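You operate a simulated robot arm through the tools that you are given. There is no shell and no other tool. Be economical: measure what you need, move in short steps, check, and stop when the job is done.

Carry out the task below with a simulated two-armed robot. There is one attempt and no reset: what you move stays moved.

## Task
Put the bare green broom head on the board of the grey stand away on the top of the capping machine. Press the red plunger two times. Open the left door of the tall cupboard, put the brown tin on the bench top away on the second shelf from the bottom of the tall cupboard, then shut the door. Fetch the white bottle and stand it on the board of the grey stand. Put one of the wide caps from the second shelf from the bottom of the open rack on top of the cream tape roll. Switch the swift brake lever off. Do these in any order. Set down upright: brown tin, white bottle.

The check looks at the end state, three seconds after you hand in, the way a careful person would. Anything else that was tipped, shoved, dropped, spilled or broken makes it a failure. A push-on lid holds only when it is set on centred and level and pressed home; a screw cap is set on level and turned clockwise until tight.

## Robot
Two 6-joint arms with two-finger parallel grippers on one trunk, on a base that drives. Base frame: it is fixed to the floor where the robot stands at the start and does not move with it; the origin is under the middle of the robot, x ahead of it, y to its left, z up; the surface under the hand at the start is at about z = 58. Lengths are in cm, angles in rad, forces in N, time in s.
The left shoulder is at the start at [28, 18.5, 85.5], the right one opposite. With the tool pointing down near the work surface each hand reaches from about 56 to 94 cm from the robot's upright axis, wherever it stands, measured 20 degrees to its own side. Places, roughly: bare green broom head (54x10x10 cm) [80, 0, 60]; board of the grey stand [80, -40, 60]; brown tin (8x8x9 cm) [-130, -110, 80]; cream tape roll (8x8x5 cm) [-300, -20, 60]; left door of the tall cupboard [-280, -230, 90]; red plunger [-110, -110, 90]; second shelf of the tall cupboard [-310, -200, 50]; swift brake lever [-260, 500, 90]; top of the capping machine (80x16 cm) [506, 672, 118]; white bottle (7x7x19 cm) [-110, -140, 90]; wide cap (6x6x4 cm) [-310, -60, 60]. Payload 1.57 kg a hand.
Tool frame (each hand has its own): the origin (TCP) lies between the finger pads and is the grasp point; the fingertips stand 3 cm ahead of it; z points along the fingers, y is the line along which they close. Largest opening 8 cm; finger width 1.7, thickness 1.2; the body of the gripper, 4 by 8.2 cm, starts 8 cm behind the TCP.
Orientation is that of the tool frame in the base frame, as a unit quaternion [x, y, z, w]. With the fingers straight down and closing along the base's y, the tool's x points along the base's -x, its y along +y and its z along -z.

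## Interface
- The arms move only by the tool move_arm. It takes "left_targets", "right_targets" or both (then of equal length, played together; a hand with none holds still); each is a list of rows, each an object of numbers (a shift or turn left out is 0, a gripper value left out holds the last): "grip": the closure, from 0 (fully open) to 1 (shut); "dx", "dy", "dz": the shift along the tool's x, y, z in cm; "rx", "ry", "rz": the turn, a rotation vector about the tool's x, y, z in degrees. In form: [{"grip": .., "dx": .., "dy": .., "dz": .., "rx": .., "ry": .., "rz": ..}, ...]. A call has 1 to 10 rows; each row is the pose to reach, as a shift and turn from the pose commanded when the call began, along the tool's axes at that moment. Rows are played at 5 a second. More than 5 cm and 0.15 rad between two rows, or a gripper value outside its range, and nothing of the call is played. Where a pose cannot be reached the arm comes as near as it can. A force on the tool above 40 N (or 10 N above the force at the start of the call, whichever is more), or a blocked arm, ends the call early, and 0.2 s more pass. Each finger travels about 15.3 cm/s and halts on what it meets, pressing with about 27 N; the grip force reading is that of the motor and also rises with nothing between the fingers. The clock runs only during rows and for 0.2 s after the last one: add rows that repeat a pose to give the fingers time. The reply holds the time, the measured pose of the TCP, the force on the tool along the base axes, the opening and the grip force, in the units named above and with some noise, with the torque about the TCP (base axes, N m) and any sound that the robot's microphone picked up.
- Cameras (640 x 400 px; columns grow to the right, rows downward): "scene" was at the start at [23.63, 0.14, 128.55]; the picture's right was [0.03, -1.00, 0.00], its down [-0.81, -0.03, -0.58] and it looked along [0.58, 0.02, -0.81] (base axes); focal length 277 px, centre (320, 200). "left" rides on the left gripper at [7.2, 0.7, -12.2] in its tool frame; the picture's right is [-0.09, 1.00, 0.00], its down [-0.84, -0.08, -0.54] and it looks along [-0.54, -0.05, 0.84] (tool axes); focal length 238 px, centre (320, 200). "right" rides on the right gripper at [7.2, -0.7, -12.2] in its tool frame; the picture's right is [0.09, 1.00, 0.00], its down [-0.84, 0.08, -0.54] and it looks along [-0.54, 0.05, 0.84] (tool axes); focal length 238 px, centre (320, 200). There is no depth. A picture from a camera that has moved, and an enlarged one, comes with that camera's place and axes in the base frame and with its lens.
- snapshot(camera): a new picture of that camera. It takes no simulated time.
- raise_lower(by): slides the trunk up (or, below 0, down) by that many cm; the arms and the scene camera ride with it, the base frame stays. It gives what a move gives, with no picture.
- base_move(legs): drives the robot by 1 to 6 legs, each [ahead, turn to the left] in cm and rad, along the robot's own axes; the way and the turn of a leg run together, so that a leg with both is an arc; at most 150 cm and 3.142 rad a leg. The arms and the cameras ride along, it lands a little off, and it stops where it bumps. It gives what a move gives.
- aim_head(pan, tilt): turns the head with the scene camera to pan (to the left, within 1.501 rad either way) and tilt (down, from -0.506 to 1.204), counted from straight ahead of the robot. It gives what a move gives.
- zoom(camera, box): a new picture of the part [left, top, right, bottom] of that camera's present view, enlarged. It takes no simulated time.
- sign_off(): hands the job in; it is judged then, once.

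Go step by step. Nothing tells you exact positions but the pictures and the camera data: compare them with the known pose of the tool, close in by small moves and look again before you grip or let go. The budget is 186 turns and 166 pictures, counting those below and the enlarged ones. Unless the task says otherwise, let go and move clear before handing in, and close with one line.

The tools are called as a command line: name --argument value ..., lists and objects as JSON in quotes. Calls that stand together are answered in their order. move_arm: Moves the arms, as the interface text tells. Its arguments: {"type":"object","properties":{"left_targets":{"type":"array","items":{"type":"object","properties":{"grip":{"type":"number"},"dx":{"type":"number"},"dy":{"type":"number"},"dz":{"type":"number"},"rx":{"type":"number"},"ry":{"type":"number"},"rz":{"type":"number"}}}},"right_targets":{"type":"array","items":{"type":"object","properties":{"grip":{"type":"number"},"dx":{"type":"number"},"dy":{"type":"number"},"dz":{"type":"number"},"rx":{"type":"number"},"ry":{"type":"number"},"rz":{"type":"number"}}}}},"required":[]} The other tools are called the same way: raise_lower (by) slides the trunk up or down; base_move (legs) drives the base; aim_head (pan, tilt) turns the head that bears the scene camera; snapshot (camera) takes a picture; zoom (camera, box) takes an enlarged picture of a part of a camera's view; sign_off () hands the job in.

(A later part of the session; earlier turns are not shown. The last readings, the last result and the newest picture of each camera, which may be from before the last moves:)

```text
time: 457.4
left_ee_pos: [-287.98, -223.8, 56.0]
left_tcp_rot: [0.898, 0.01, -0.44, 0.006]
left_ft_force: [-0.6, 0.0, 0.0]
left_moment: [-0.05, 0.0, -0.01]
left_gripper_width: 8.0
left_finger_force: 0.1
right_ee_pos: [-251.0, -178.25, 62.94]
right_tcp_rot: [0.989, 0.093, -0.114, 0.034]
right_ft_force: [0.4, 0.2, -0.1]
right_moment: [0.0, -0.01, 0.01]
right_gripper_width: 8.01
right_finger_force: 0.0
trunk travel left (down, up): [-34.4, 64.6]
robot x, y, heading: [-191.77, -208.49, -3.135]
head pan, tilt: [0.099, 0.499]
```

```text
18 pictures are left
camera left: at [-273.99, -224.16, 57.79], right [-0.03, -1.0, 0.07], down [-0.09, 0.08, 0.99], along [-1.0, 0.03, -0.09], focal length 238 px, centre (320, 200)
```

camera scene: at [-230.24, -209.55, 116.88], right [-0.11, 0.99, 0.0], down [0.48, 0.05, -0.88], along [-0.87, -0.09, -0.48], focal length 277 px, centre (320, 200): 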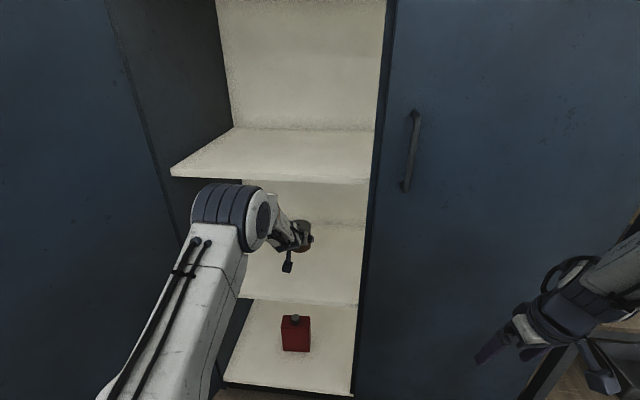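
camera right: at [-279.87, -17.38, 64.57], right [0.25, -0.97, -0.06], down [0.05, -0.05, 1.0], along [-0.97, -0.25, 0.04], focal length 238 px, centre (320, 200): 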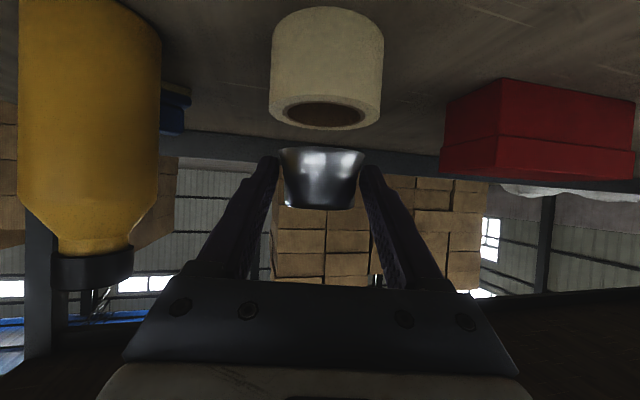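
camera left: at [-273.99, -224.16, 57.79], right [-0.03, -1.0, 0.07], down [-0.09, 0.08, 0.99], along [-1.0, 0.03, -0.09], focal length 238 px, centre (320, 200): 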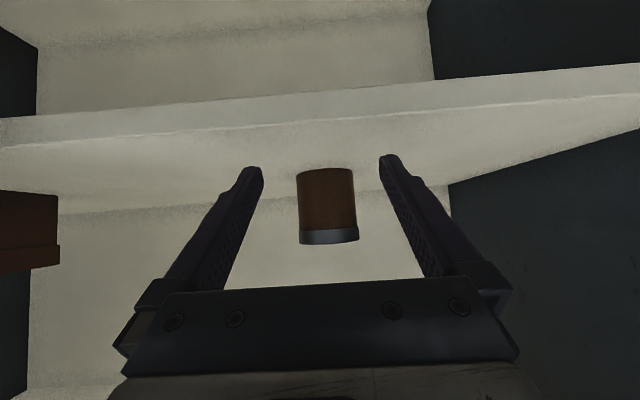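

The tin stands upright on the shelf. Now to shut the door: I back out, close the fingers, and bring the left hand round to the door's outer (south) side.

base_move --legs '[[-26, 0], [0, -0.26], [-45, 0]]'

move_arm --left_targets '[{"grip": 0.5}, {"grip": 1}, {"grip": 1}]'

base_move --legs '[[0, 0.5]]'

aim_head --pan 0.1 --tilt 0.45

snapshot --camera "scene"

```text
time: 462.5
left_ee_pos: [-219.8, -209.3, 56.24]
left_tcp_rot: [0.892, -0.108, -0.437, -0.052]
left_ft_force: [-0.6, -0.1, -0.3]
left_moment: [-0.06, -0.02, 0.0]
left_gripper_width: 8.0
left_finger_force: 0.1
right_ee_pos: [-172.07, -174.94, 62.75]
right_tcp_rot: [0.992, -0.039, -0.118, 0.019]
right_ft_force: [-0.6, -0.1, 0.6]
right_moment: [-0.01, 0.01, -0.02]
right_gripper_width: 8.01
right_finger_force: 0.1
trunk travel left (down, up): [-34.4, 64.6]
robot x, y, heading: [-122.47, -219.58, 2.879]
head pan, tilt: [0.099, 0.499]
```

```text
time: 463.3
left_ee_pos: [-219.75, -209.2, 56.07]
left_tcp_rot: [0.891, -0.108, -0.437, -0.052]
left_ft_force: [0.9, -0.8, -0.1]
left_moment: [-0.03, -0.04, 0.01]
left_gripper_width: 0.0
left_finger_force: 21.7
right_ee_pos: [-172.12, -175.0, 62.92]
right_tcp_rot: [0.992, -0.038, -0.118, 0.019]
right_ft_force: [0.0, 0.2, -0.7]
right_moment: [-0.02, 0.02, -0.01]
right_gripper_width: 7.99
right_finger_force: 0.0
trunk travel left (down, up): [-34.4, 64.6]
robot x, y, heading: [-122.57, -219.64, 2.885]
head pan, tilt: [0.099, 0.499]
```

```text
time: 465.1
left_ee_pos: [-212.67, -257.79, 56.12]
left_tcp_rot: [0.89, 0.118, -0.436, 0.058]
left_ft_force: [0.3, 0.1, 1.2]
left_moment: [0.02, -0.02, -0.02]
left_gripper_width: 0.0
left_finger_force: 21.6
right_ee_pos: [-187.44, -204.56, 62.92]
right_tcp_rot: [0.971, 0.21, -0.109, 0.047]
right_ft_force: [0.2, 1.1, 1.0]
right_moment: [0.01, 0.0, 0.0]
right_gripper_width: 8.01
right_finger_force: 0.0
trunk travel left (down, up): [-34.4, 64.6]
robot x, y, heading: [-122.53, -219.5, -2.894]
head pan, tilt: [0.099, 0.499]
```

```text
time: 465.8
left_ee_pos: [-212.63, -257.71, 56.18]
left_tcp_rot: [0.89, 0.118, -0.436, 0.059]
left_ft_force: [-0.2, -0.5, -0.8]
left_moment: [0.0, 0.0, -0.01]
left_gripper_width: 0.01
left_finger_force: 21.2
right_ee_pos: [-187.47, -204.75, 62.75]
right_tcp_rot: [0.97, 0.21, -0.11, 0.047]
right_ft_force: [0.2, 0.6, 0.8]
right_moment: [0.01, -0.03, -0.01]
right_gripper_width: 8.01
right_finger_force: 0.0
trunk travel left (down, up): [-34.4, 64.6]
robot x, y, heading: [-122.76, -219.84, -2.891]
head pan, tilt: [0.099, 0.45]
```

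```text
17 pictures are left
camera scene: at [-146.35, -226.67, 112.13], right [-0.34, 0.94, 0.0], down [0.41, 0.15, -0.9], along [-0.85, -0.31, -0.44], focal length 277 px, centre (320, 200)
```

scene: 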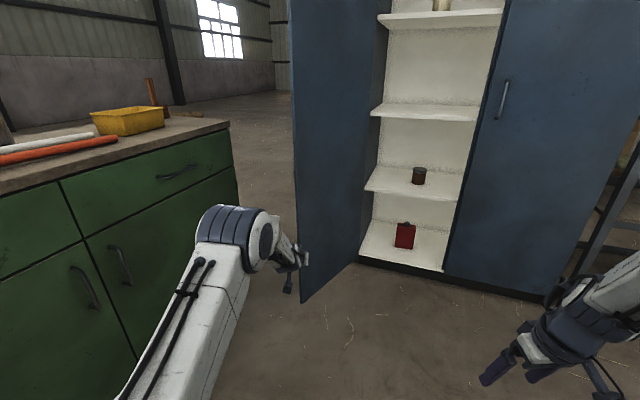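

The door stands ~110° open, edge near (-237,-269). I turn a bit more left, drive the hand past its south side, then sweep right to push it.

base_move --legs '[[0, 0.19], [43, 0]]'

base_move --legs '[[0, -0.25]]'

snapshot --camera "scene"

```text
time: 469.1
left_ee_pos: [-243.38, -291.26, 56.06]
left_tcp_rot: [0.876, 0.197, -0.429, 0.097]
left_ft_force: [0.1, -0.4, -0.1]
left_moment: [-0.01, -0.01, 0.02]
left_gripper_width: 0.01
left_finger_force: 21.5
right_ee_pos: [-228.11, -234.51, 62.83]
right_tcp_rot: [0.947, 0.297, -0.104, 0.057]
right_ft_force: [-0.8, -0.2, -0.8]
right_moment: [0.02, 0.0, -0.02]
right_gripper_width: 8.01
right_finger_force: 0.1
trunk travel left (down, up): [-34.4, 64.6]
robot x, y, heading: [-161.94, -237.59, -2.712]
head pan, tilt: [0.099, 0.45]
```

```text
time: 470.4
left_ee_pos: [-253.95, -269.42, 56.17]
left_tcp_rot: [0.894, 0.087, -0.437, 0.043]
left_ft_force: [0.0, 0.0, -0.1]
left_moment: [0.01, 0.01, -0.01]
left_gripper_width: 0.0
left_finger_force: 20.8
right_ee_pos: [-225.35, -218.37, 62.86]
right_tcp_rot: [0.977, 0.178, -0.111, 0.044]
right_ft_force: [-0.5, -0.4, 0.0]
right_moment: [0.0, -0.03, 0.01]
right_gripper_width: 7.99
right_finger_force: 0.0
trunk travel left (down, up): [-34.4, 64.6]
robot x, y, heading: [-161.5, -237.69, -2.961]
head pan, tilt: [0.099, 0.45]
```

```text
16 pictures are left
camera scene: at [-185.82, -243.07, 112.13], right [-0.28, 0.96, 0.0], down [0.42, 0.12, -0.9], along [-0.87, -0.25, -0.44], focal length 277 px, centre (320, 200)
```

scene: 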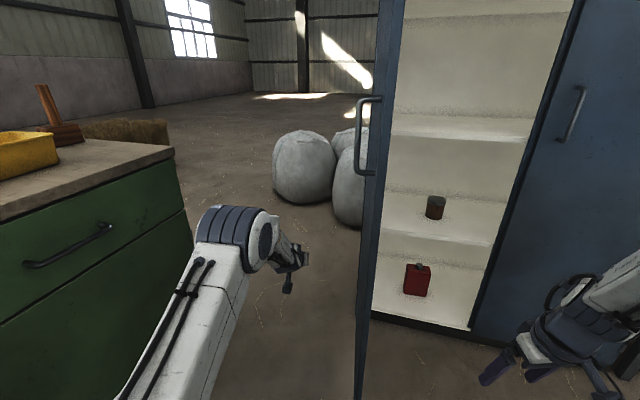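

The hand is south of the door. I sweep right to push it shut most of the way.

base_move --legs '[[0, -0.3]]'

base_move --legs '[[0, -0.22]]'

snapshot --camera "scene"

```text
time: 471.7
left_ee_pos: [-259.42, -240.82, 56.1]
left_tcp_rot: [0.897, -0.046, -0.439, -0.022]
left_ft_force: [0.2, -1.4, 0.3]
left_moment: [-0.02, 0.03, 0.0]
left_gripper_width: 0.01
left_finger_force: 21.5
right_ee_pos: [-216.69, -200.35, 62.8]
right_tcp_rot: [0.992, 0.03, -0.117, 0.027]
right_ft_force: [-0.3, 0.2, 0.4]
right_moment: [0.02, 0.03, 0.0]
right_gripper_width: 7.99
right_finger_force: 0.0
trunk travel left (down, up): [-34.4, 64.6]
robot x, y, heading: [-161.58, -237.64, 3.022]
head pan, tilt: [0.099, 0.45]
```

```text
time: 472.9
left_ee_pos: [-257.68, -219.4, 56.14]
left_tcp_rot: [0.886, -0.145, -0.434, -0.071]
left_ft_force: [0.1, -0.5, 0.8]
left_moment: [0.03, 0.0, -0.02]
left_gripper_width: 0.01
left_finger_force: 21.2
right_ee_pos: [-207.4, -189.21, 62.82]
right_tcp_rot: [0.99, -0.078, -0.119, 0.014]
right_ft_force: [0.0, -0.1, -0.1]
right_moment: [0.0, -0.02, 0.03]
right_gripper_width: 7.99
right_finger_force: 0.2
trunk travel left (down, up): [-34.4, 64.6]
robot x, y, heading: [-161.67, -237.8, 2.801]
head pan, tilt: [0.099, 0.45]
```

```text
15 pictures are left
camera scene: at [-185.22, -230.07, 112.13], right [0.24, 0.97, 0.0], down [0.42, -0.11, -0.9], along [-0.87, 0.22, -0.44], focal length 277 px, centre (320, 200)
```

scene: 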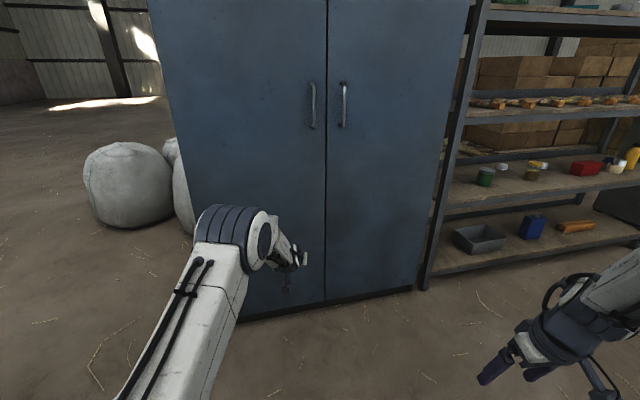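

The door has swung shut. I check the seam closely.

zoom --camera "scene" --box '[250, 60, 400, 320]'

```text
1.54 times, centred on (325, 190) of scene
camera zoom: at [-185.22, -230.07, 112.13], right [0.24, 0.97, 0.0], down [0.42, -0.11, -0.9], along [-0.87, 0.22, -0.44], focal length 426 px, centre (312, 215)
```

zoom: 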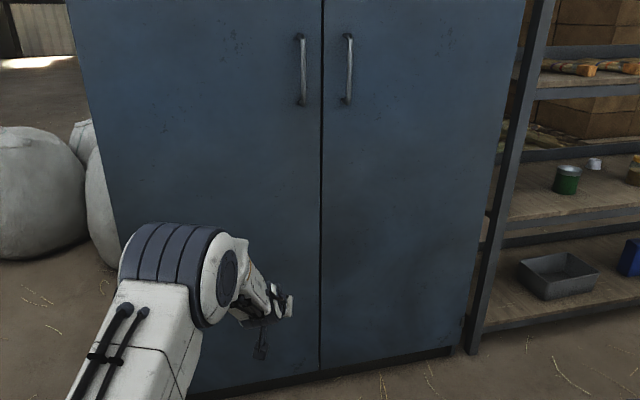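

The door is shut. Next the bottle: I lift the left hand, raise the trunk, and go to the bench's south end so that the right hand can take the bottle.

move_arm --left_targets '[{"dx": -4, "dz": -3}, {"dx": -8, "dz": -6}, {"dx": -12, "dz": -9}]'

raise_lower --by 40

base_move --legs '[[-8, 0], [0, -2.05], [50, 0], [0, 0.82]]'

aim_head --pan 0.0 --tilt 0.85

snapshot --camera "scene"

```text
time: 473.7
left_ee_pos: [-258.43, -219.99, 70.45]
left_tcp_rot: [0.864, -0.214, -0.454, -0.021]
left_ft_force: [1.0, 0.9, -2.2]
left_moment: [0.01, 0.16, 0.01]
left_gripper_width: 0.03
left_finger_force: 21.5
left hand out of reach, approached as far as the arm can: row 3
right_ee_pos: [-207.49, -189.22, 62.84]
right_tcp_rot: [0.99, -0.08, -0.118, 0.013]
right_ft_force: [-0.9, 0.6, 0.0]
right_moment: [-0.01, -0.01, -0.01]
right_gripper_width: 8.02
right_finger_force: 0.1
trunk travel left (down, up): [-34.4, 64.6]
robot x, y, heading: [-161.51, -237.88, 2.8]
head pan, tilt: [0.099, 0.45]
```

```text
time: 477.6
left_ee_pos: [-257.96, -219.66, 109.87]
left_tcp_rot: [0.886, -0.142, -0.435, -0.067]
left_ft_force: [0.6, 0.2, 0.4]
left_moment: [0.01, 0.04, -0.03]
left_gripper_width: 0.0
left_finger_force: 21.0
right_ee_pos: [-207.36, -189.14, 102.81]
right_tcp_rot: [0.99, -0.08, -0.118, 0.013]
right_ft_force: [-0.4, 0.0, -0.1]
right_moment: [-0.02, -0.01, -0.03]
right_gripper_width: 8.0
right_finger_force: 0.0
trunk travel left (down, up): [-74.4, 24.6]
robot x, y, heading: [-161.52, -237.64, 2.8]
head pan, tilt: [0.099, 0.45]
```

```text
time: 488.2
left_ee_pos: [-135.11, -109.37, 110.03]
left_tcp_rot: [0.648, -0.621, -0.32, -0.303]
left_ft_force: [0.0, -0.1, -0.3]
left_moment: [0.03, -0.02, -0.01]
left_gripper_width: 0.01
left_finger_force: 21.3
right_ee_pos: [-88.59, -145.76, 102.85]
right_tcp_rot: [0.769, -0.628, -0.105, -0.056]
right_ft_force: [-0.2, 0.2, 0.3]
right_moment: [0.05, -0.03, 0.0]
right_gripper_width: 8.04
right_finger_force: 0.0
trunk travel left (down, up): [-74.4, 24.6]
robot x, y, heading: [-117.91, -205.5, 1.589]
head pan, tilt: [0.099, 0.45]
```

```text
time: 489.1
left_ee_pos: [-135.14, -109.29, 109.97]
left_tcp_rot: [0.648, -0.621, -0.321, -0.303]
left_ft_force: [0.1, 0.5, -0.3]
left_moment: [0.02, -0.01, -0.05]
left_gripper_width: 0.0
left_finger_force: 21.4
right_ee_pos: [-88.62, -145.74, 102.79]
right_tcp_rot: [0.769, -0.628, -0.106, -0.056]
right_ft_force: [0.7, 0.7, 0.2]
right_moment: [-0.02, -0.01, -0.02]
right_gripper_width: 7.99
right_finger_force: 0.0
trunk travel left (down, up): [-74.4, 24.6]
robot x, y, heading: [-117.65, -205.88, 1.592]
head pan, tilt: [0.0, 0.85]
```

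```text
13 pictures are left
camera scene: at [-117.81, -182.09, 148.69], right [1.0, 0.02, 0.0], down [0.01, -0.75, -0.66], along [-0.01, 0.66, -0.75], focal length 277 px, centre (320, 200)
```

scene: 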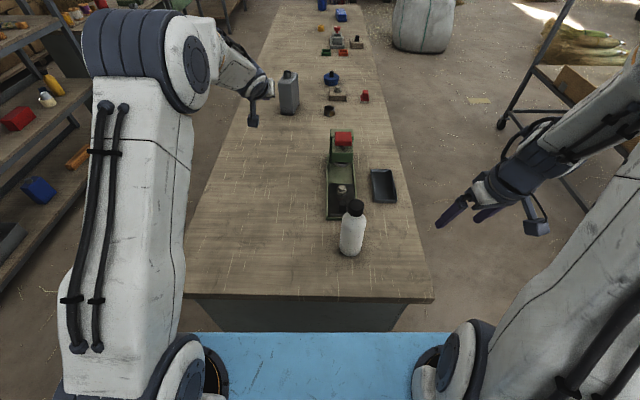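

The bottle is at (-110,-139.2), top z≈98. I bring the right hand upright above it.

move_arm --right_targets '[{"grip": 0, "dx": -1.8, "dy": 3.3, "dz": 0.4, "rx": 0.4, "ry": 2.2}, {"dx": -3.5, "dy": 6.6, "dz": 0.7, "rx": 0.9, "ry": 4.5}, {"dx": -5.3, "dy": 9.8, "dz": 1.1, "rx": 1.4, "ry": 6.7}, {"dx": -7, "dy": 13.1, "dz": 1.5, "rx": 1.8, "ry": 9}, {"dx": -8.8, "dy": 16.4, "dz": 1.9, "rx": 2.3, "ry": 11.2}, {"dx": -10.5, "dy": 19.7, "dz": 2.2, "rx": 2.75, "ry": 13.5}]'

snapshot --camera "right"

```text
time: 490.5
left_ee_pos: [-135.33, -109.26, 110.0]
left_tcp_rot: [0.649, -0.62, -0.321, -0.303]
left_ft_force: [-1.8, -0.3, -0.9]
left_moment: [-0.01, -0.07, -0.05]
left_gripper_width: 0.01
left_finger_force: 21.8
right_ee_pos: [-113.79, -143.07, 98.91]
right_tcp_rot: [0.767, -0.637, -0.059, 0.048]
right_ft_force: [-1.2, -0.1, -0.5]
right_moment: [0.01, -0.04, 0.04]
right_gripper_width: 8.0
right_finger_force: 0.0
right hand out of reach, approached as far as the arm can: row 2, 3, 4, 5, 6
trunk travel left (down, up): [-74.4, 24.6]
robot x, y, heading: [-117.28, -205.98, 1.591]
head pan, tilt: [0.0, 0.85]
```

```text
12 pictures are left
camera right: at [-109.91, -150.02, 110.61], right [-0.95, -0.28, 0.15], down [-0.15, 0.81, 0.57], along [-0.28, 0.52, -0.81], focal length 238 px, centre (320, 200)
```

right: 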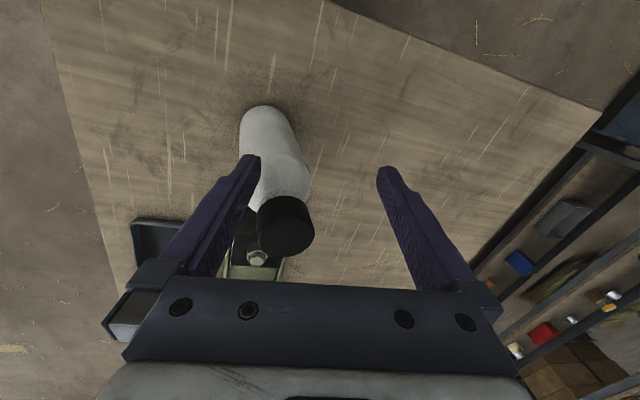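

The arm is cramped here and too near the bottle's top. I raise, back off 10 cm, and set the hand upright over the bottle again.

raise_lower --by 8

base_move --legs '[[-11, 0]]'

move_arm --right_targets '[{"rx": 2, "ry": -1, "dx": -2}, {"rx": 4, "ry": -2, "dx": -5}, {"rx": 6, "ry": -3, "dx": -8}, {"rx": 7, "ry": -4, "dx": -11}]'

```text
time: 491.6
left_ee_pos: [-135.14, -109.38, 117.95]
left_tcp_rot: [0.648, -0.621, -0.32, -0.303]
left_ft_force: [-0.3, -0.6, -0.1]
left_moment: [0.03, -0.01, -0.02]
left_gripper_width: 0.03
left_finger_force: 20.9
right_ee_pos: [-113.6, -143.13, 106.81]
right_tcp_rot: [0.768, -0.636, -0.061, 0.049]
right_ft_force: [-0.3, 0.1, -0.2]
right_moment: [-0.01, 0.02, 0.0]
right_gripper_width: 7.99
right_finger_force: 0.1
trunk travel left (down, up): [-82.4, 16.6]
robot x, y, heading: [-117.59, -205.9, 1.588]
head pan, tilt: [0.0, 0.85]
```

```text
time: 492.9
left_ee_pos: [-134.84, -120.59, 117.91]
left_tcp_rot: [0.647, -0.622, -0.32, -0.304]
left_ft_force: [1.1, -0.4, 0.0]
left_moment: [0.0, -0.01, 0.0]
left_gripper_width: 0.0
left_finger_force: 22.0
right_ee_pos: [-113.27, -154.25, 106.84]
right_tcp_rot: [0.767, -0.637, -0.062, 0.048]
right_ft_force: [0.0, 0.2, 0.0]
right_moment: [-0.03, 0.01, -0.03]
right_gripper_width: 8.01
right_finger_force: 0.1
trunk travel left (down, up): [-82.4, 16.6]
robot x, y, heading: [-117.35, -217.19, 1.588]
head pan, tilt: [0.0, 0.85]
```

```text
time: 493.9
left_ee_pos: [-134.78, -120.52, 118.0]
left_tcp_rot: [0.647, -0.622, -0.32, -0.303]
left_ft_force: [0.4, -0.1, 0.2]
left_moment: [-0.01, -0.01, -0.01]
left_gripper_width: 0.0
left_finger_force: 21.3
right_ee_pos: [-114.89, -146.3, 104.06]
right_tcp_rot: [0.762, -0.64, -0.097, 0.013]
right_ft_force: [0.7, 0.2, -0.7]
right_moment: [0.0, 0.02, -0.04]
right_gripper_width: 8.01
right_finger_force: 0.1
right hand out of reach, approached as far as the arm can: row 1, 2, 3, 4
trunk travel left (down, up): [-82.4, 16.6]
robot x, y, heading: [-117.25, -217.04, 1.591]
head pan, tilt: [0.0, 0.85]
```

move_arm --right_targets '[{"dx": -1.6, "dy": -1.5, "rx": 2.1, "ry": 1.9}, {"dx": -3.1, "dy": -3, "rx": 4.2, "ry": 3.8}, {"dx": -4.7, "dy": -4.5, "rx": 6.2, "ry": 5.7}, {"dx": -6.2, "dy": -6, "dz": -0.4, "rx": 8.3, "ry": 7.5}, {"dx": -6.2, "dy": -6, "dz": -0.4, "rx": 8.3, "ry": 7.5}]'

snapshot --camera "right"

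```text
time: 495.1
left_ee_pos: [-134.81, -120.61, 117.91]
left_tcp_rot: [0.649, -0.621, -0.32, -0.302]
left_ft_force: [0.8, -0.7, -0.4]
left_moment: [0.0, 0.02, -0.02]
left_gripper_width: 0.0
left_finger_force: 21.5
right_ee_pos: [-113.92, -143.69, 100.86]
right_tcp_rot: [0.752, -0.654, -0.069, 0.048]
right_ft_force: [-0.7, 0.5, -1.0]
right_moment: [-0.03, -0.04, 0.02]
right_gripper_width: 8.01
right_finger_force: 0.0
right hand out of reach, approached as far as the arm can: row 1, 2, 3, 4, 5
trunk travel left (down, up): [-82.4, 16.6]
robot x, y, heading: [-117.76, -217.3, 1.584]
head pan, tilt: [0.0, 0.85]
```

```text
11 pictures are left
camera right: at [-110.27, -150.93, 112.55], right [-0.96, -0.23, 0.16], down [-0.1, 0.81, 0.58], along [-0.26, 0.54, -0.8], focal length 238 px, centre (320, 200)
```

right: 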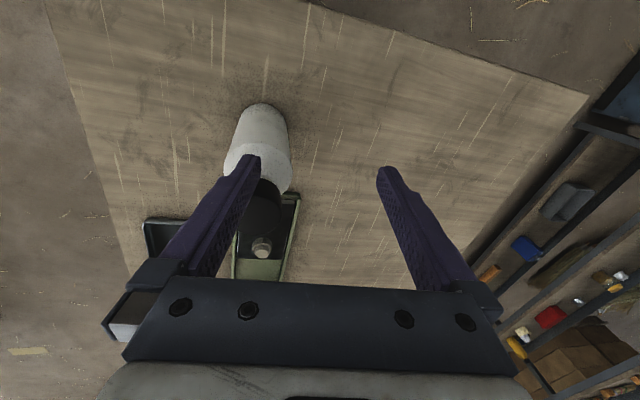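

My commanded pose has drifted from the measured one while out of reach. I raise the trunk for safety and undo the excess rotation so that the command is upright over the bottle.

raise_lower --by 10

move_arm --right_targets '[{"rx": -3.6, "ry": -3.4, "dx": 1, "dy": 0.8, "dz": 0.8}, {"rx": -7.2, "ry": -6.8, "dx": 1.9, "dy": 1.7, "dz": 1.6}, {"rx": -10.8, "ry": -10.2, "dx": 2.9, "dy": 2.5, "dz": 2.4}, {"rx": -14.4, "ry": -13.6, "dx": 3.9, "dy": 3.4, "dz": 3.2}, {"rx": -18, "ry": -17, "dx": 4.8, "dy": 4.2, "dz": 4}, {"rx": -18, "ry": -17, "dx": 4.8, "dy": 4.2, "dz": 4}]'

```text
time: 496.4
left_ee_pos: [-134.89, -120.44, 127.91]
left_tcp_rot: [0.648, -0.621, -0.32, -0.303]
left_ft_force: [0.6, 0.0, -0.2]
left_moment: [-0.02, -0.02, -0.03]
left_gripper_width: 0.0
left_finger_force: 20.9
right_ee_pos: [-114.01, -143.71, 110.96]
right_tcp_rot: [0.752, -0.654, -0.069, 0.048]
right_ft_force: [-0.4, -0.6, -0.4]
right_moment: [0.02, -0.01, 0.02]
right_gripper_width: 8.01
right_finger_force: 0.1
trunk travel left (down, up): [-92.4, 6.6]
robot x, y, heading: [-117.57, -217.25, 1.597]
head pan, tilt: [0.0, 0.85]
```

```text
time: 497.8
left_ee_pos: [-134.88, -120.56, 127.95]
left_tcp_rot: [0.648, -0.621, -0.32, -0.303]
left_ft_force: [0.2, -0.3, 0.2]
left_moment: [-0.03, -0.03, -0.04]
left_gripper_width: 0.0
left_finger_force: 21.4
right_ee_pos: [-118.05, -148.95, 107.44]
right_tcp_rot: [0.716, -0.635, -0.282, 0.068]
right_ft_force: [-0.1, 1.1, 1.0]
right_moment: [-0.01, 0.01, 0.02]
right_gripper_width: 7.98
right_finger_force: 0.1
trunk travel left (down, up): [-92.4, 6.6]
robot x, y, heading: [-117.34, -217.03, 1.594]
head pan, tilt: [0.0, 0.85]
```

The arm is in a good branch again but tilted. I raise the trunk further (so that the hand works well below the shoulder) and bring it upright over the bottle.

raise_lower --by 6

move_arm --right_targets '[{"rx": 5.5, "ry": 3.8, "dx": -1.5, "dy": -2.2, "dz": 0.6}, {"rx": 11, "ry": 7.6, "dx": -2.9, "dy": -4.5, "dz": 1.2}, {"rx": 16.6, "ry": 11.5, "dx": -4.4, "dy": -6.7, "dz": 1.9}, {"rx": 22.1, "ry": 15.3, "dx": -5.8, "dy": -9, "dz": 2.5}, {"rx": 27.7, "ry": 19.2, "dx": -7.25, "dy": -11.2, "dz": 3.1}, {"rx": 27.7, "ry": 19.2, "dx": -7.25, "dy": -11.2, "dz": 3.1}]'

snapshot --camera "right"

```text
time: 498.8
left_ee_pos: [-134.86, -120.53, 133.96]
left_tcp_rot: [0.648, -0.621, -0.321, -0.303]
left_ft_force: [-0.1, -0.3, -0.7]
left_moment: [-0.01, 0.0, -0.02]
left_gripper_width: 0.02
left_finger_force: 20.9
right_ee_pos: [-118.13, -148.83, 113.35]
right_tcp_rot: [0.716, -0.635, -0.281, 0.069]
right_ft_force: [0.2, -0.2, 0.6]
right_moment: [-0.02, 0.0, 0.01]
right_gripper_width: 8.01
right_finger_force: 0.0
trunk travel left (down, up): [-98.4, 0.6]
robot x, y, heading: [-117.38, -217.02, 1.593]
head pan, tilt: [0.0, 0.85]
```

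```text
time: 500.2
left_ee_pos: [-134.74, -120.51, 134.0]
left_tcp_rot: [0.648, -0.621, -0.321, -0.303]
left_ft_force: [-0.8, -0.4, -0.9]
left_moment: [-0.03, 0.01, 0.02]
left_gripper_width: 0.0
left_finger_force: 21.4
right_ee_pos: [-112.33, -141.89, 109.4]
right_tcp_rot: [0.746, -0.661, -0.076, 0.017]
right_ft_force: [0.8, 0.4, -0.4]
right_moment: [-0.03, -0.01, 0.0]
right_gripper_width: 8.0
right_finger_force: 0.0
right hand out of reach, approached as far as the arm can: row 4, 5, 6
trunk travel left (down, up): [-98.4, 0.6]
robot x, y, heading: [-117.4, -216.99, 1.589]
head pan, tilt: [0.0, 0.85]
```

```text
10 pictures are left
camera right: at [-109.19, -149.78, 120.77], right [-0.97, -0.22, 0.12], down [-0.1, 0.78, 0.62], along [-0.23, 0.59, -0.78], focal length 238 px, centre (320, 200)
```

right: 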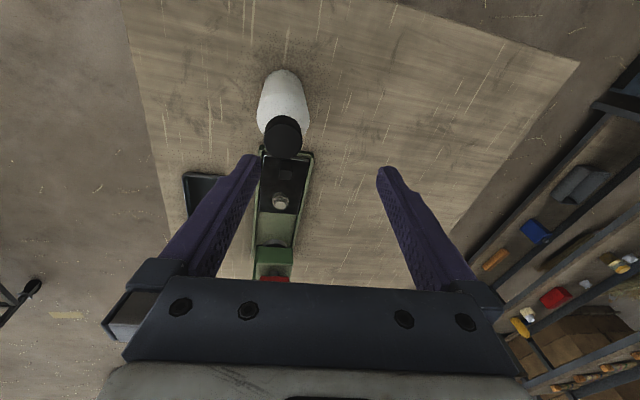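

Almost upright now. I turn the base slightly left so the bottle lies more to the right arm's side, then centre the hand over the bottle.

base_move --legs '[[0, 0.15]]'

move_arm --right_targets '[{"rx": 1.8, "ry": 1.3, "dx": 0.3, "dy": -3.6, "dz": 0.3}, {"rx": 3.6, "ry": 2.6, "dx": 0.6, "dy": -7.1, "dz": 0.7}, {"rx": 5.4, "ry": 3.9, "dx": 0.9, "dy": -10.7, "dz": 1.1}, {"rx": 7.3, "ry": 5.2, "dx": 1.2, "dy": -14.2, "dz": 1.5}, {"rx": 7.3, "ry": 5.2, "dx": 1.2, "dy": -14.2, "dz": 1.5}]'

snapshot --camera "right"

```text
time: 501.2
left_ee_pos: [-148.99, -124.04, 133.99]
left_tcp_rot: [0.692, -0.571, -0.342, -0.279]
left_ft_force: [0.1, 0.3, -1.2]
left_moment: [-0.02, -0.02, 0.0]
left_gripper_width: 0.0
left_finger_force: 21.7
right_ee_pos: [-123.5, -142.03, 109.44]
right_tcp_rot: [0.793, -0.604, -0.075, 0.022]
right_ft_force: [-0.1, -0.2, 0.4]
right_moment: [0.02, -0.01, 0.01]
right_gripper_width: 8.01
right_finger_force: 0.0
trunk travel left (down, up): [-98.4, 0.6]
robot x, y, heading: [-117.6, -216.73, 1.739]
head pan, tilt: [0.0, 0.85]
```

```text
time: 502.4
left_ee_pos: [-148.91, -124.12, 133.98]
left_tcp_rot: [0.693, -0.571, -0.342, -0.278]
left_ft_force: [-0.4, -0.6, 0.5]
left_moment: [-0.01, 0.0, 0.01]
left_gripper_width: 0.01
left_finger_force: 21.9
right_ee_pos: [-111.17, -140.07, 105.11]
right_tcp_rot: [0.794, -0.6, -0.095, -0.012]
right_ft_force: [-1.0, -0.1, 0.4]
right_moment: [0.0, -0.03, -0.05]
right_gripper_width: 8.0
right_finger_force: 0.1
right hand out of reach, approached as far as the arm can: row 1, 2, 3, 4, 5
trunk travel left (down, up): [-98.4, 0.6]
robot x, y, heading: [-117.6, -217.36, 1.742]
head pan, tilt: [0.0, 0.85]
```

```text
9 pictures are left
camera right: at [-106.89, -148.25, 115.84], right [-0.93, -0.37, 0.08], down [-0.22, 0.7, 0.68], along [-0.3, 0.61, -0.73], focal length 238 px, centre (320, 200)
```

right: 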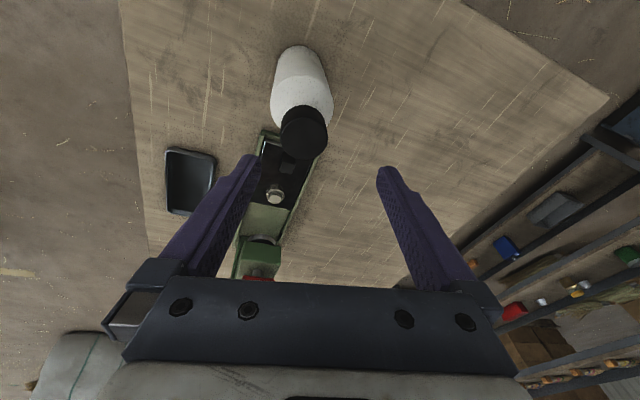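

The right wrist won't come fully upright here. The left hand's pitched side grip worked well with the tin, so I take the bottle that way: I re-place the robot south of the bottle, in line with the left hand.

base_move --legs '[[-20, 0], [0, 0.634], [-28, 0], [0, -0.8]]'

move_arm --left_targets '[{"grip": 0}, {"grip": 0}, {"grip": 0}]'

raise_lower --by -40

raise_lower --by -8

snapshot --camera "left"

```text
time: 509.4
left_ee_pos: [-109.26, -159.42, 134.12]
left_tcp_rot: [0.64, -0.629, -0.317, -0.307]
left_ft_force: [-0.3, -0.8, -0.6]
left_moment: [-0.01, 0.04, 0.02]
left_gripper_width: 0.0
left_finger_force: 21.4
right_ee_pos: [-74.94, -181.7, 105.2]
right_tcp_rot: [0.739, -0.666, -0.094, -0.02]
right_ft_force: [0.0, -0.1, -0.9]
right_moment: [0.0, 0.0, 0.03]
right_gripper_width: 7.98
right_finger_force: 0.0
trunk travel left (down, up): [-98.4, 0.6]
robot x, y, heading: [-94.25, -256.11, 1.563]
head pan, tilt: [0.0, 0.85]
```

```text
time: 510.2
left_ee_pos: [-109.35, -159.51, 133.97]
left_tcp_rot: [0.64, -0.629, -0.316, -0.307]
left_ft_force: [-0.5, 0.9, -0.2]
left_moment: [-0.02, 0.01, -0.03]
left_gripper_width: 8.0
left_finger_force: 0.1
right_ee_pos: [-74.82, -181.61, 105.2]
right_tcp_rot: [0.739, -0.666, -0.095, -0.02]
right_ft_force: [0.2, -0.3, -0.8]
right_moment: [-0.02, 0.03, 0.01]
right_gripper_width: 7.98
right_finger_force: 0.1
trunk travel left (down, up): [-98.4, 0.6]
robot x, y, heading: [-94.36, -256.44, 1.565]
head pan, tilt: [0.0, 0.85]
```

```text
time: 514.0
left_ee_pos: [-109.35, -159.52, 94.07]
left_tcp_rot: [0.64, -0.629, -0.317, -0.307]
left_ft_force: [0.2, -0.8, -0.8]
left_moment: [-0.01, -0.02, -0.02]
left_gripper_width: 7.99
left_finger_force: 0.0
right_ee_pos: [-74.83, -181.67, 65.01]
right_tcp_rot: [0.74, -0.666, -0.094, -0.019]
right_ft_force: [-0.8, 0.9, 0.5]
right_moment: [-0.02, 0.05, 0.01]
right_gripper_width: 8.01
right_finger_force: 0.1
trunk travel left (down, up): [-58.4, 40.6]
robot x, y, heading: [-94.4, -256.25, 1.562]
head pan, tilt: [0.0, 0.85]
```

```text
time: 515.2
left_ee_pos: [-109.26, -159.44, 85.96]
left_tcp_rot: [0.64, -0.63, -0.316, -0.307]
left_ft_force: [-0.3, -0.1, -0.6]
left_moment: [0.01, 0.0, 0.02]
left_gripper_width: 8.02
left_finger_force: 0.0
right_ee_pos: [-74.91, -181.63, 57.1]
right_tcp_rot: [0.739, -0.666, -0.094, -0.02]
right_ft_force: [0.5, -0.4, 0.1]
right_moment: [-0.01, 0.03, 0.03]
right_gripper_width: 8.01
right_finger_force: 0.0
trunk travel left (down, up): [-50.4, 48.6]
robot x, y, heading: [-94.47, -256.43, 1.56]
head pan, tilt: [0.0, 0.85]
```

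```text
8 pictures are left
camera left: at [-109.82, -173.55, 87.64], right [-1.0, 0.04, 0.08], down [0.08, 0.08, 0.99], along [0.03, 1.0, -0.09], focal length 238 px, centre (320, 200)
```

left: 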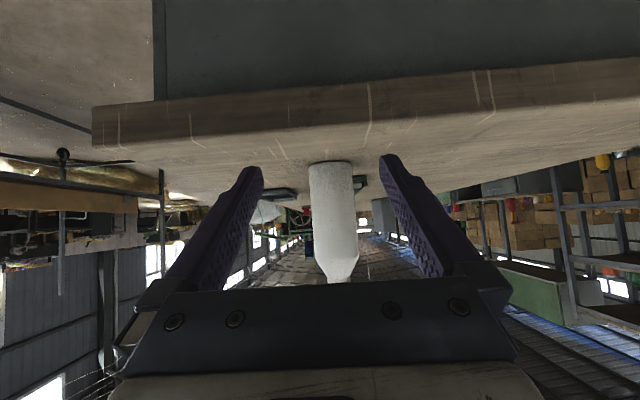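

The bottle is about 1.2 cm to the left of the hand's axis. I correct and drive 20 cm forward.

move_arm --left_targets '[{"dy": 0.6, "grip": 0}, {"dy": 1.2}]'

base_move --legs '[[20, 0]]'

snapshot --camera "left"

```text
time: 515.8
left_ee_pos: [-110.49, -159.49, 86.0]
left_tcp_rot: [0.639, -0.63, -0.316, -0.309]
left_ft_force: [-1.4, 0.1, -0.1]
left_moment: [0.04, -0.03, 0.0]
left_gripper_width: 7.97
left_finger_force: 0.0
right_ee_pos: [-74.81, -181.76, 57.14]
right_tcp_rot: [0.74, -0.665, -0.094, -0.019]
right_ft_force: [0.4, 0.5, -0.4]
right_moment: [0.03, 0.03, 0.0]
right_gripper_width: 7.98
right_finger_force: 0.0
trunk travel left (down, up): [-50.4, 48.6]
robot x, y, heading: [-94.25, -256.53, 1.563]
head pan, tilt: [0.0, 0.85]
```

```text
time: 517.3
left_ee_pos: [-110.67, -139.89, 86.06]
left_tcp_rot: [0.641, -0.628, -0.317, -0.306]
left_ft_force: [-0.5, -0.3, -0.3]
left_moment: [0.0, 0.01, 0.01]
left_gripper_width: 8.01
left_finger_force: 0.0
right_ee_pos: [-75.12, -161.77, 57.23]
right_tcp_rot: [0.74, -0.665, -0.093, -0.02]
right_ft_force: [-0.6, -0.2, -0.2]
right_moment: [-0.01, 0.01, -0.02]
right_gripper_width: 7.99
right_finger_force: 0.1
trunk travel left (down, up): [-50.4, 48.6]
robot x, y, heading: [-94.26, -236.36, 1.571]
head pan, tilt: [0.0, 0.85]
```

```text
7 pictures are left
camera left: at [-111.19, -153.81, 87.61], right [-1.0, 0.03, 0.08], down [0.08, 0.08, 0.99], along [0.03, 1.0, -0.09], focal length 238 px, centre (320, 200)
```

left: 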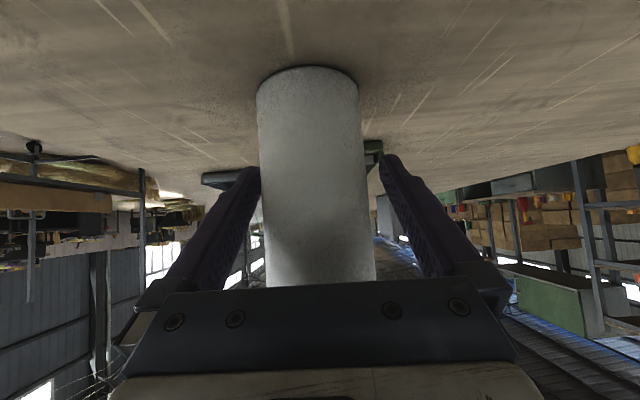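

The bottle is between the fingers. I grip it, lift, back off, and drive around to the aisle in front of the stand.

move_arm --left_targets '[{"grip": 0.15}, {"grip": 0.5}, {"grip": 1}, {"grip": 1}, {"grip": 1}]'

raise_lower --by 25

base_move --legs '[[-15, 0], [0, -0.766], [71, 0], [0, 0.77]]'

snapshot --camera "left"

```text
time: 518.5
left_ee_pos: [-110.73, -139.78, 85.91]
left_tcp_rot: [0.64, -0.628, -0.317, -0.307]
left_ft_force: [2.1, 0.3, -0.4]
left_moment: [0.09, -0.22, 0.03]
left_gripper_width: 6.15
left_finger_force: 26.9
right_ee_pos: [-75.1, -161.79, 57.09]
right_tcp_rot: [0.741, -0.665, -0.094, -0.019]
right_ft_force: [-0.9, 0.7, 0.1]
right_moment: [0.0, 0.0, -0.03]
right_gripper_width: 8.0
right_finger_force: 0.1
trunk travel left (down, up): [-50.4, 48.6]
robot x, y, heading: [-94.34, -236.38, 1.57]
head pan, tilt: [0.0, 0.85]
```

```text
time: 521.1
left_ee_pos: [-110.69, -139.69, 110.92]
left_tcp_rot: [0.641, -0.628, -0.317, -0.306]
left_ft_force: [0.5, -0.2, -4.7]
left_moment: [0.02, 0.0, -0.01]
left_gripper_width: 6.14
left_finger_force: 27.3
right_ee_pos: [-75.05, -161.8, 82.04]
right_tcp_rot: [0.741, -0.665, -0.094, -0.019]
right_ft_force: [0.1, -0.7, -0.8]
right_moment: [0.02, -0.02, 0.02]
right_gripper_width: 7.99
right_finger_force: 0.2
trunk travel left (down, up): [-75.4, 23.6]
robot x, y, heading: [-94.13, -236.35, 1.57]
head pan, tilt: [0.0, 0.85]
```

```text
time: 530.1
left_ee_pos: [-61.59, -103.07, 111.03]
left_tcp_rot: [0.644, -0.626, -0.318, -0.305]
left_ft_force: [0.7, 0.1, -4.7]
left_moment: [0.0, 0.0, 0.0]
left_gripper_width: 6.15
left_finger_force: 27.5
right_ee_pos: [-25.54, -124.79, 82.12]
right_tcp_rot: [0.743, -0.662, -0.093, -0.019]
right_ft_force: [0.4, 0.3, 0.7]
right_moment: [-0.03, 0.01, 0.0]
right_gripper_width: 8.0
right_finger_force: 0.0
trunk travel left (down, up): [-75.4, 23.6]
robot x, y, heading: [-44.09, -199.74, 1.581]
head pan, tilt: [0.0, 0.85]
```

```text
6 pictures are left
camera left: at [-61.83, -117.11, 112.58], right [-1.0, 0.02, 0.08], down [0.08, 0.09, 0.99], along [0.02, 1.0, -0.09], focal length 238 px, centre (320, 200)
```

left: 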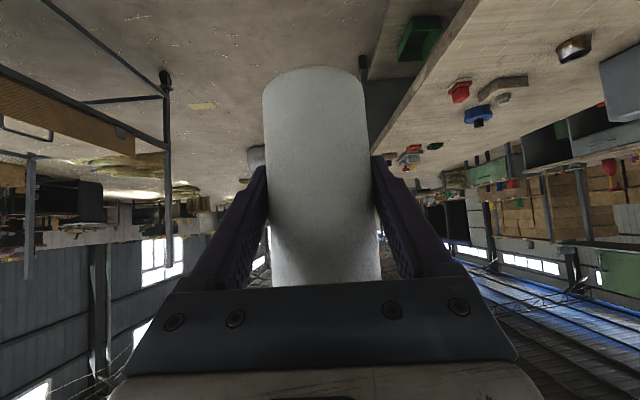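

The bottle is firmly held. I drive north in front of the stand and turn to face it.

base_move --legs '[[0, -0.01], [90, 0], [88, 0], [0, -1.572]]'

aim_head --pan 0.0 --tilt 0.6

snapshot --camera "scene"

```text
time: 543.2
left_ee_pos: [53.72, -6.34, 110.82]
left_tcp_rot: [-0.009, 0.897, 0.008, 0.441]
left_ft_force: [0.6, -0.4, -4.7]
left_moment: [-0.02, 0.03, -0.01]
left_gripper_width: 6.13
left_finger_force: 26.9
right_ee_pos: [31.49, -41.92, 81.99]
right_tcp_rot: [-0.053, 0.994, 0.053, 0.08]
right_ft_force: [0.3, 0.5, -0.9]
right_moment: [0.0, -0.03, 0.02]
right_gripper_width: 8.0
right_finger_force: 0.0
trunk travel left (down, up): [-75.4, 23.6]
robot x, y, heading: [-43.41, -22.52, -0.004]
head pan, tilt: [0.0, 0.85]
```

```text
time: 544.0
left_ee_pos: [53.55, -6.26, 110.97]
left_tcp_rot: [-0.009, 0.898, 0.007, 0.44]
left_ft_force: [-0.1, 0.2, -2.9]
left_moment: [0.0, 0.03, 0.05]
left_gripper_width: 6.14
left_finger_force: 26.7
right_ee_pos: [31.44, -41.89, 82.12]
right_tcp_rot: [-0.053, 0.994, 0.053, 0.081]
right_ft_force: [-0.1, 0.4, -0.8]
right_moment: [-0.02, -0.01, 0.04]
right_gripper_width: 7.99
right_finger_force: 0.1
trunk travel left (down, up): [-75.4, 23.6]
robot x, y, heading: [-43.25, -22.82, -0.004]
head pan, tilt: [0.0, 0.6]
```

```text
5 pictures are left
camera scene: at [-18.01, -22.79, 151.76], right [0.0, -1.0, 0.0], down [-0.57, 0.0, -0.82], along [0.82, 0.0, -0.57], focal length 277 px, centre (320, 200)
```

scene: 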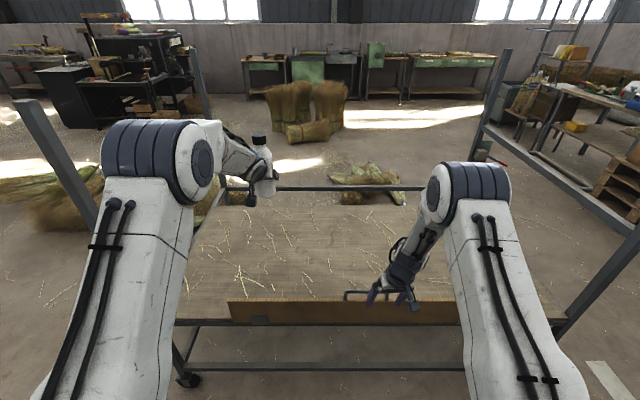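

The board is clear. To avoid the right hand touching the board, I raise it, and lower the left hand 25 cm by the arm.

move_arm --left_targets '[{"dx": 3.3, "dz": 2.55, "grip": 1}, {"dx": 6.6, "dz": 5.1}, {"dx": 9.9, "dz": 7.65}, {"dx": 13.2, "dz": 10.2}, {"dx": 16.5, "dz": 12.75}, {"dx": 19.8, "dz": 15.3}]' --right_targets '[{"dz": -3.5}, {"dz": -7}, {"dz": -10.5}, {"dz": -14}, {"dz": -17.5}, {"dz": -20}]'

base_move --legs '[[28, 0]]'

raise_lower --by -15

snapshot --camera "scene"

```text
time: 545.4
left_ee_pos: [53.72, -7.5, 85.85]
left_tcp_rot: [-0.011, 0.898, 0.012, 0.44]
left_ft_force: [-0.5, 0.1, -2.9]
left_moment: [-0.01, 0.01, 0.02]
left_gripper_width: 6.13
left_finger_force: 26.9
left hand out of reach, approached as far as the arm can: row 1, 5, 6
right_ee_pos: [28.07, -44.32, 101.21]
right_tcp_rot: [-0.053, 0.993, 0.06, 0.085]
right_ft_force: [-1.0, 0.4, -0.2]
right_moment: [-0.01, 0.02, 0.0]
right_gripper_width: 8.01
right_finger_force: 0.0
right hand out of reach, approached as far as the arm can: row 6
trunk travel left (down, up): [-75.4, 23.6]
robot x, y, heading: [-43.46, -22.72, -0.005]
head pan, tilt: [0.0, 0.6]
```

```text
time: 547.3
left_ee_pos: [81.83, -8.1, 86.01]
left_tcp_rot: [-0.011, 0.898, 0.013, 0.439]
left_ft_force: [-0.4, -0.4, -4.0]
left_moment: [-0.01, 0.04, 0.0]
left_gripper_width: 6.11
left_finger_force: 26.8
right_ee_pos: [56.19, -44.66, 101.16]
right_tcp_rot: [-0.052, 0.993, 0.061, 0.086]
right_ft_force: [-0.5, 0.5, 0.2]
right_moment: [-0.03, 0.0, 0.0]
right_gripper_width: 8.0
right_finger_force: 0.1
trunk travel left (down, up): [-75.4, 23.6]
robot x, y, heading: [-15.52, -22.75, -0.007]
head pan, tilt: [0.0, 0.6]
```

```text
time: 549.1
left_ee_pos: [81.74, -8.03, 70.95]
left_tcp_rot: [-0.011, 0.898, 0.012, 0.44]
left_ft_force: [0.1, 0.4, -4.0]
left_moment: [0.0, -0.02, -0.01]
left_gripper_width: 6.14
left_finger_force: 27.3
right_ee_pos: [56.14, -44.74, 86.18]
right_tcp_rot: [-0.052, 0.993, 0.061, 0.084]
right_ft_force: [0.9, -0.2, 0.3]
right_moment: [0.02, -0.01, 0.01]
right_gripper_width: 7.98
right_finger_force: 0.1
trunk travel left (down, up): [-60.4, 38.6]
robot x, y, heading: [-15.28, -22.65, -0.012]
head pan, tilt: [0.0, 0.6]
```

```text
4 pictures are left
camera scene: at [10.08, -23.05, 136.78], right [-0.01, -1.0, 0.0], down [-0.57, 0.0, -0.82], along [0.82, -0.01, -0.57], focal length 277 px, centre (320, 200)
```

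scene: 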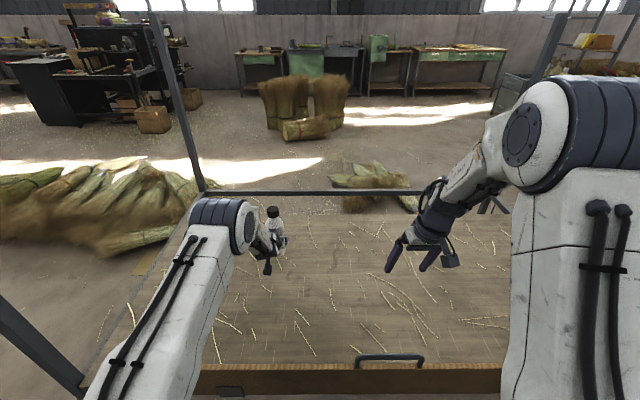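

The bottle is over the board. I lower with the trunk, then feel for contact with small arm steps.

raise_lower --by -5

move_arm --left_targets '[{"dx": 0.3, "dz": 0.25}, {"dx": 0.6, "dz": 0.45}]'

move_arm --left_targets '[{"dx": 0.3, "dz": 0.25}, {"dx": 0.5, "dz": 0.4}]'

```text
time: 550.0
left_ee_pos: [81.72, -8.12, 65.97]
left_tcp_rot: [-0.01, 0.898, 0.012, 0.439]
left_ft_force: [-0.5, -0.3, -5.1]
left_moment: [0.02, 0.01, -0.03]
left_gripper_width: 6.12
left_finger_force: 26.6
right_ee_pos: [56.07, -44.7, 81.18]
right_tcp_rot: [-0.051, 0.993, 0.061, 0.085]
right_ft_force: [-0.1, -0.3, -0.2]
right_moment: [-0.02, -0.01, -0.02]
right_gripper_width: 8.01
right_finger_force: 0.0
trunk travel left (down, up): [-55.4, 43.6]
robot x, y, heading: [-15.26, -22.38, -0.008]
head pan, tilt: [0.0, 0.6]
```

```text
time: 550.6
left_ee_pos: [81.71, -8.18, 65.1]
left_tcp_rot: [-0.01, 0.898, 0.012, 0.44]
left_ft_force: [-1.0, 0.3, -4.1]
left_moment: [-0.02, 0.0, 0.02]
left_gripper_width: 6.13
left_finger_force: 27.1
right_ee_pos: [56.11, -44.58, 81.13]
right_tcp_rot: [-0.051, 0.993, 0.061, 0.085]
right_ft_force: [0.7, -0.7, -0.2]
right_moment: [0.0, 0.01, -0.03]
right_gripper_width: 7.99
right_finger_force: 0.0
trunk travel left (down, up): [-55.4, 43.6]
robot x, y, heading: [-15.37, -22.7, -0.012]
head pan, tilt: [0.0, 0.6]
```

```text
time: 551.2
left_ee_pos: [81.82, -8.13, 64.6]
left_tcp_rot: [-0.01, 0.898, 0.012, 0.439]
left_ft_force: [0.3, -0.2, -3.2]
left_moment: [0.0, 0.02, 0.03]
left_gripper_width: 6.11
left_finger_force: 27.1
right_ee_pos: [56.23, -44.62, 81.18]
right_tcp_rot: [-0.052, 0.993, 0.061, 0.085]
right_ft_force: [-0.1, 0.9, -0.2]
right_moment: [-0.05, 0.0, -0.01]
right_gripper_width: 8.0
right_finger_force: 0.1
trunk travel left (down, up): [-55.4, 43.6]
robot x, y, heading: [-15.29, -22.81, -0.008]
head pan, tilt: [0.0, 0.6]
```

move_arm --left_targets '[{"dx": 0.2, "dz": 0.15}, {"dx": 0.4, "dz": 0.3}]'

move_arm --left_targets '[{"dx": 0.2, "dz": 0.15}, {"dx": 0.4, "dz": 0.3}]'

```text
time: 551.8
left_ee_pos: [81.78, -7.93, 63.96]
left_tcp_rot: [-0.01, 0.898, 0.013, 0.439]
left_ft_force: [-0.2, -0.3, -3.9]
left_moment: [-0.04, 0.02, 0.03]
left_gripper_width: 6.13
left_finger_force: 26.7
right_ee_pos: [56.1, -44.68, 81.18]
right_tcp_rot: [-0.052, 0.993, 0.06, 0.085]
right_ft_force: [0.2, 0.0, 0.2]
right_moment: [-0.03, -0.03, 0.0]
right_gripper_width: 7.99
right_finger_force: 0.1
trunk travel left (down, up): [-55.4, 43.6]
robot x, y, heading: [-15.24, -22.73, -0.01]
head pan, tilt: [0.0, 0.6]
```

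```text
time: 552.4
left_ee_pos: [81.9, -8.07, 64.01]
left_tcp_rot: [-0.01, 0.896, 0.013, 0.443]
left_ft_force: [-5.4, 0.5, 13.9]
left_moment: [-0.59, 0.27, -0.12]
left_gripper_width: 6.16
left_finger_force: 26.9
right_ee_pos: [55.98, -44.69, 81.32]
right_tcp_rot: [-0.051, 0.993, 0.06, 0.085]
right_ft_force: [0.2, -0.1, 1.3]
right_moment: [-0.03, -0.03, -0.01]
right_gripper_width: 7.99
right_finger_force: 0.1
trunk travel left (down, up): [-55.4, 43.6]
robot x, y, heading: [-15.35, -22.92, -0.007]
head pan, tilt: [0.0, 0.6]
```

Contact made. I ease the pressure, open, and back straight out.

move_arm --left_targets '[{"dx": -0.25, "dz": -0.2}, {"dx": -0.25, "dz": -0.2, "grip": 0.6}, {"dx": -0.25, "dz": -0.2, "grip": 0.3}, {"dx": -0.25, "dz": -0.2, "grip": 0}, {"dx": -0.25, "dz": -0.2, "grip": 0}]'

base_move --legs '[[-14, 0]]'

snapshot --camera "left"

```text
time: 553.6
left_ee_pos: [81.59, -7.9, 63.86]
left_tcp_rot: [-0.009, 0.899, 0.013, 0.438]
left_ft_force: [0.1, -0.6, 1.2]
left_moment: [0.03, 0.01, 0.0]
left_gripper_width: 8.01
left_finger_force: 0.0
right_ee_pos: [56.0, -44.7, 81.26]
right_tcp_rot: [-0.052, 0.993, 0.061, 0.086]
right_ft_force: [-0.4, 0.4, 0.2]
right_moment: [0.01, -0.03, 0.02]
right_gripper_width: 8.0
right_finger_force: 0.0
trunk travel left (down, up): [-55.4, 43.6]
robot x, y, heading: [-15.1, -22.59, -0.01]
head pan, tilt: [0.0, 0.6]
```

```text
time: 554.9
left_ee_pos: [67.62, -7.94, 63.77]
left_tcp_rot: [-0.009, 0.898, 0.012, 0.439]
left_ft_force: [0.2, 0.4, -0.3]
left_moment: [-0.02, 0.01, 0.02]
left_gripper_width: 7.99
left_finger_force: 0.1
right_ee_pos: [41.93, -44.56, 81.25]
right_tcp_rot: [-0.052, 0.993, 0.061, 0.086]
right_ft_force: [0.0, 0.1, 0.2]
right_moment: [0.02, -0.01, 0.01]
right_gripper_width: 7.99
right_finger_force: 0.0
trunk travel left (down, up): [-55.4, 43.6]
robot x, y, heading: [-29.02, -22.71, -0.009]
head pan, tilt: [0.0, 0.6]
```

```text
3 pictures are left
camera left: at [53.4, -7.76, 65.56], right [0.03, 1.0, 0.09], down [0.09, -0.09, 0.99], along [1.0, -0.02, -0.09], focal length 238 px, centre (320, 200)
```

left: 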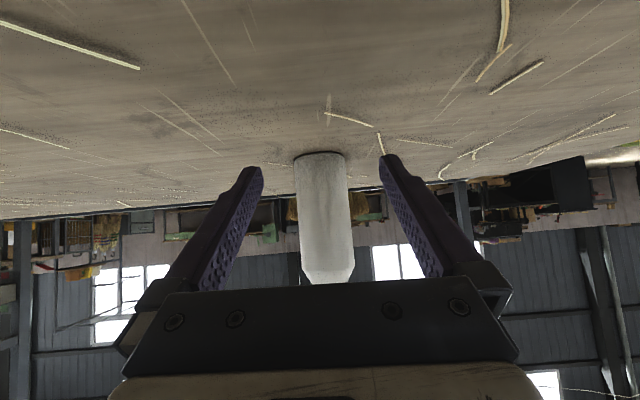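

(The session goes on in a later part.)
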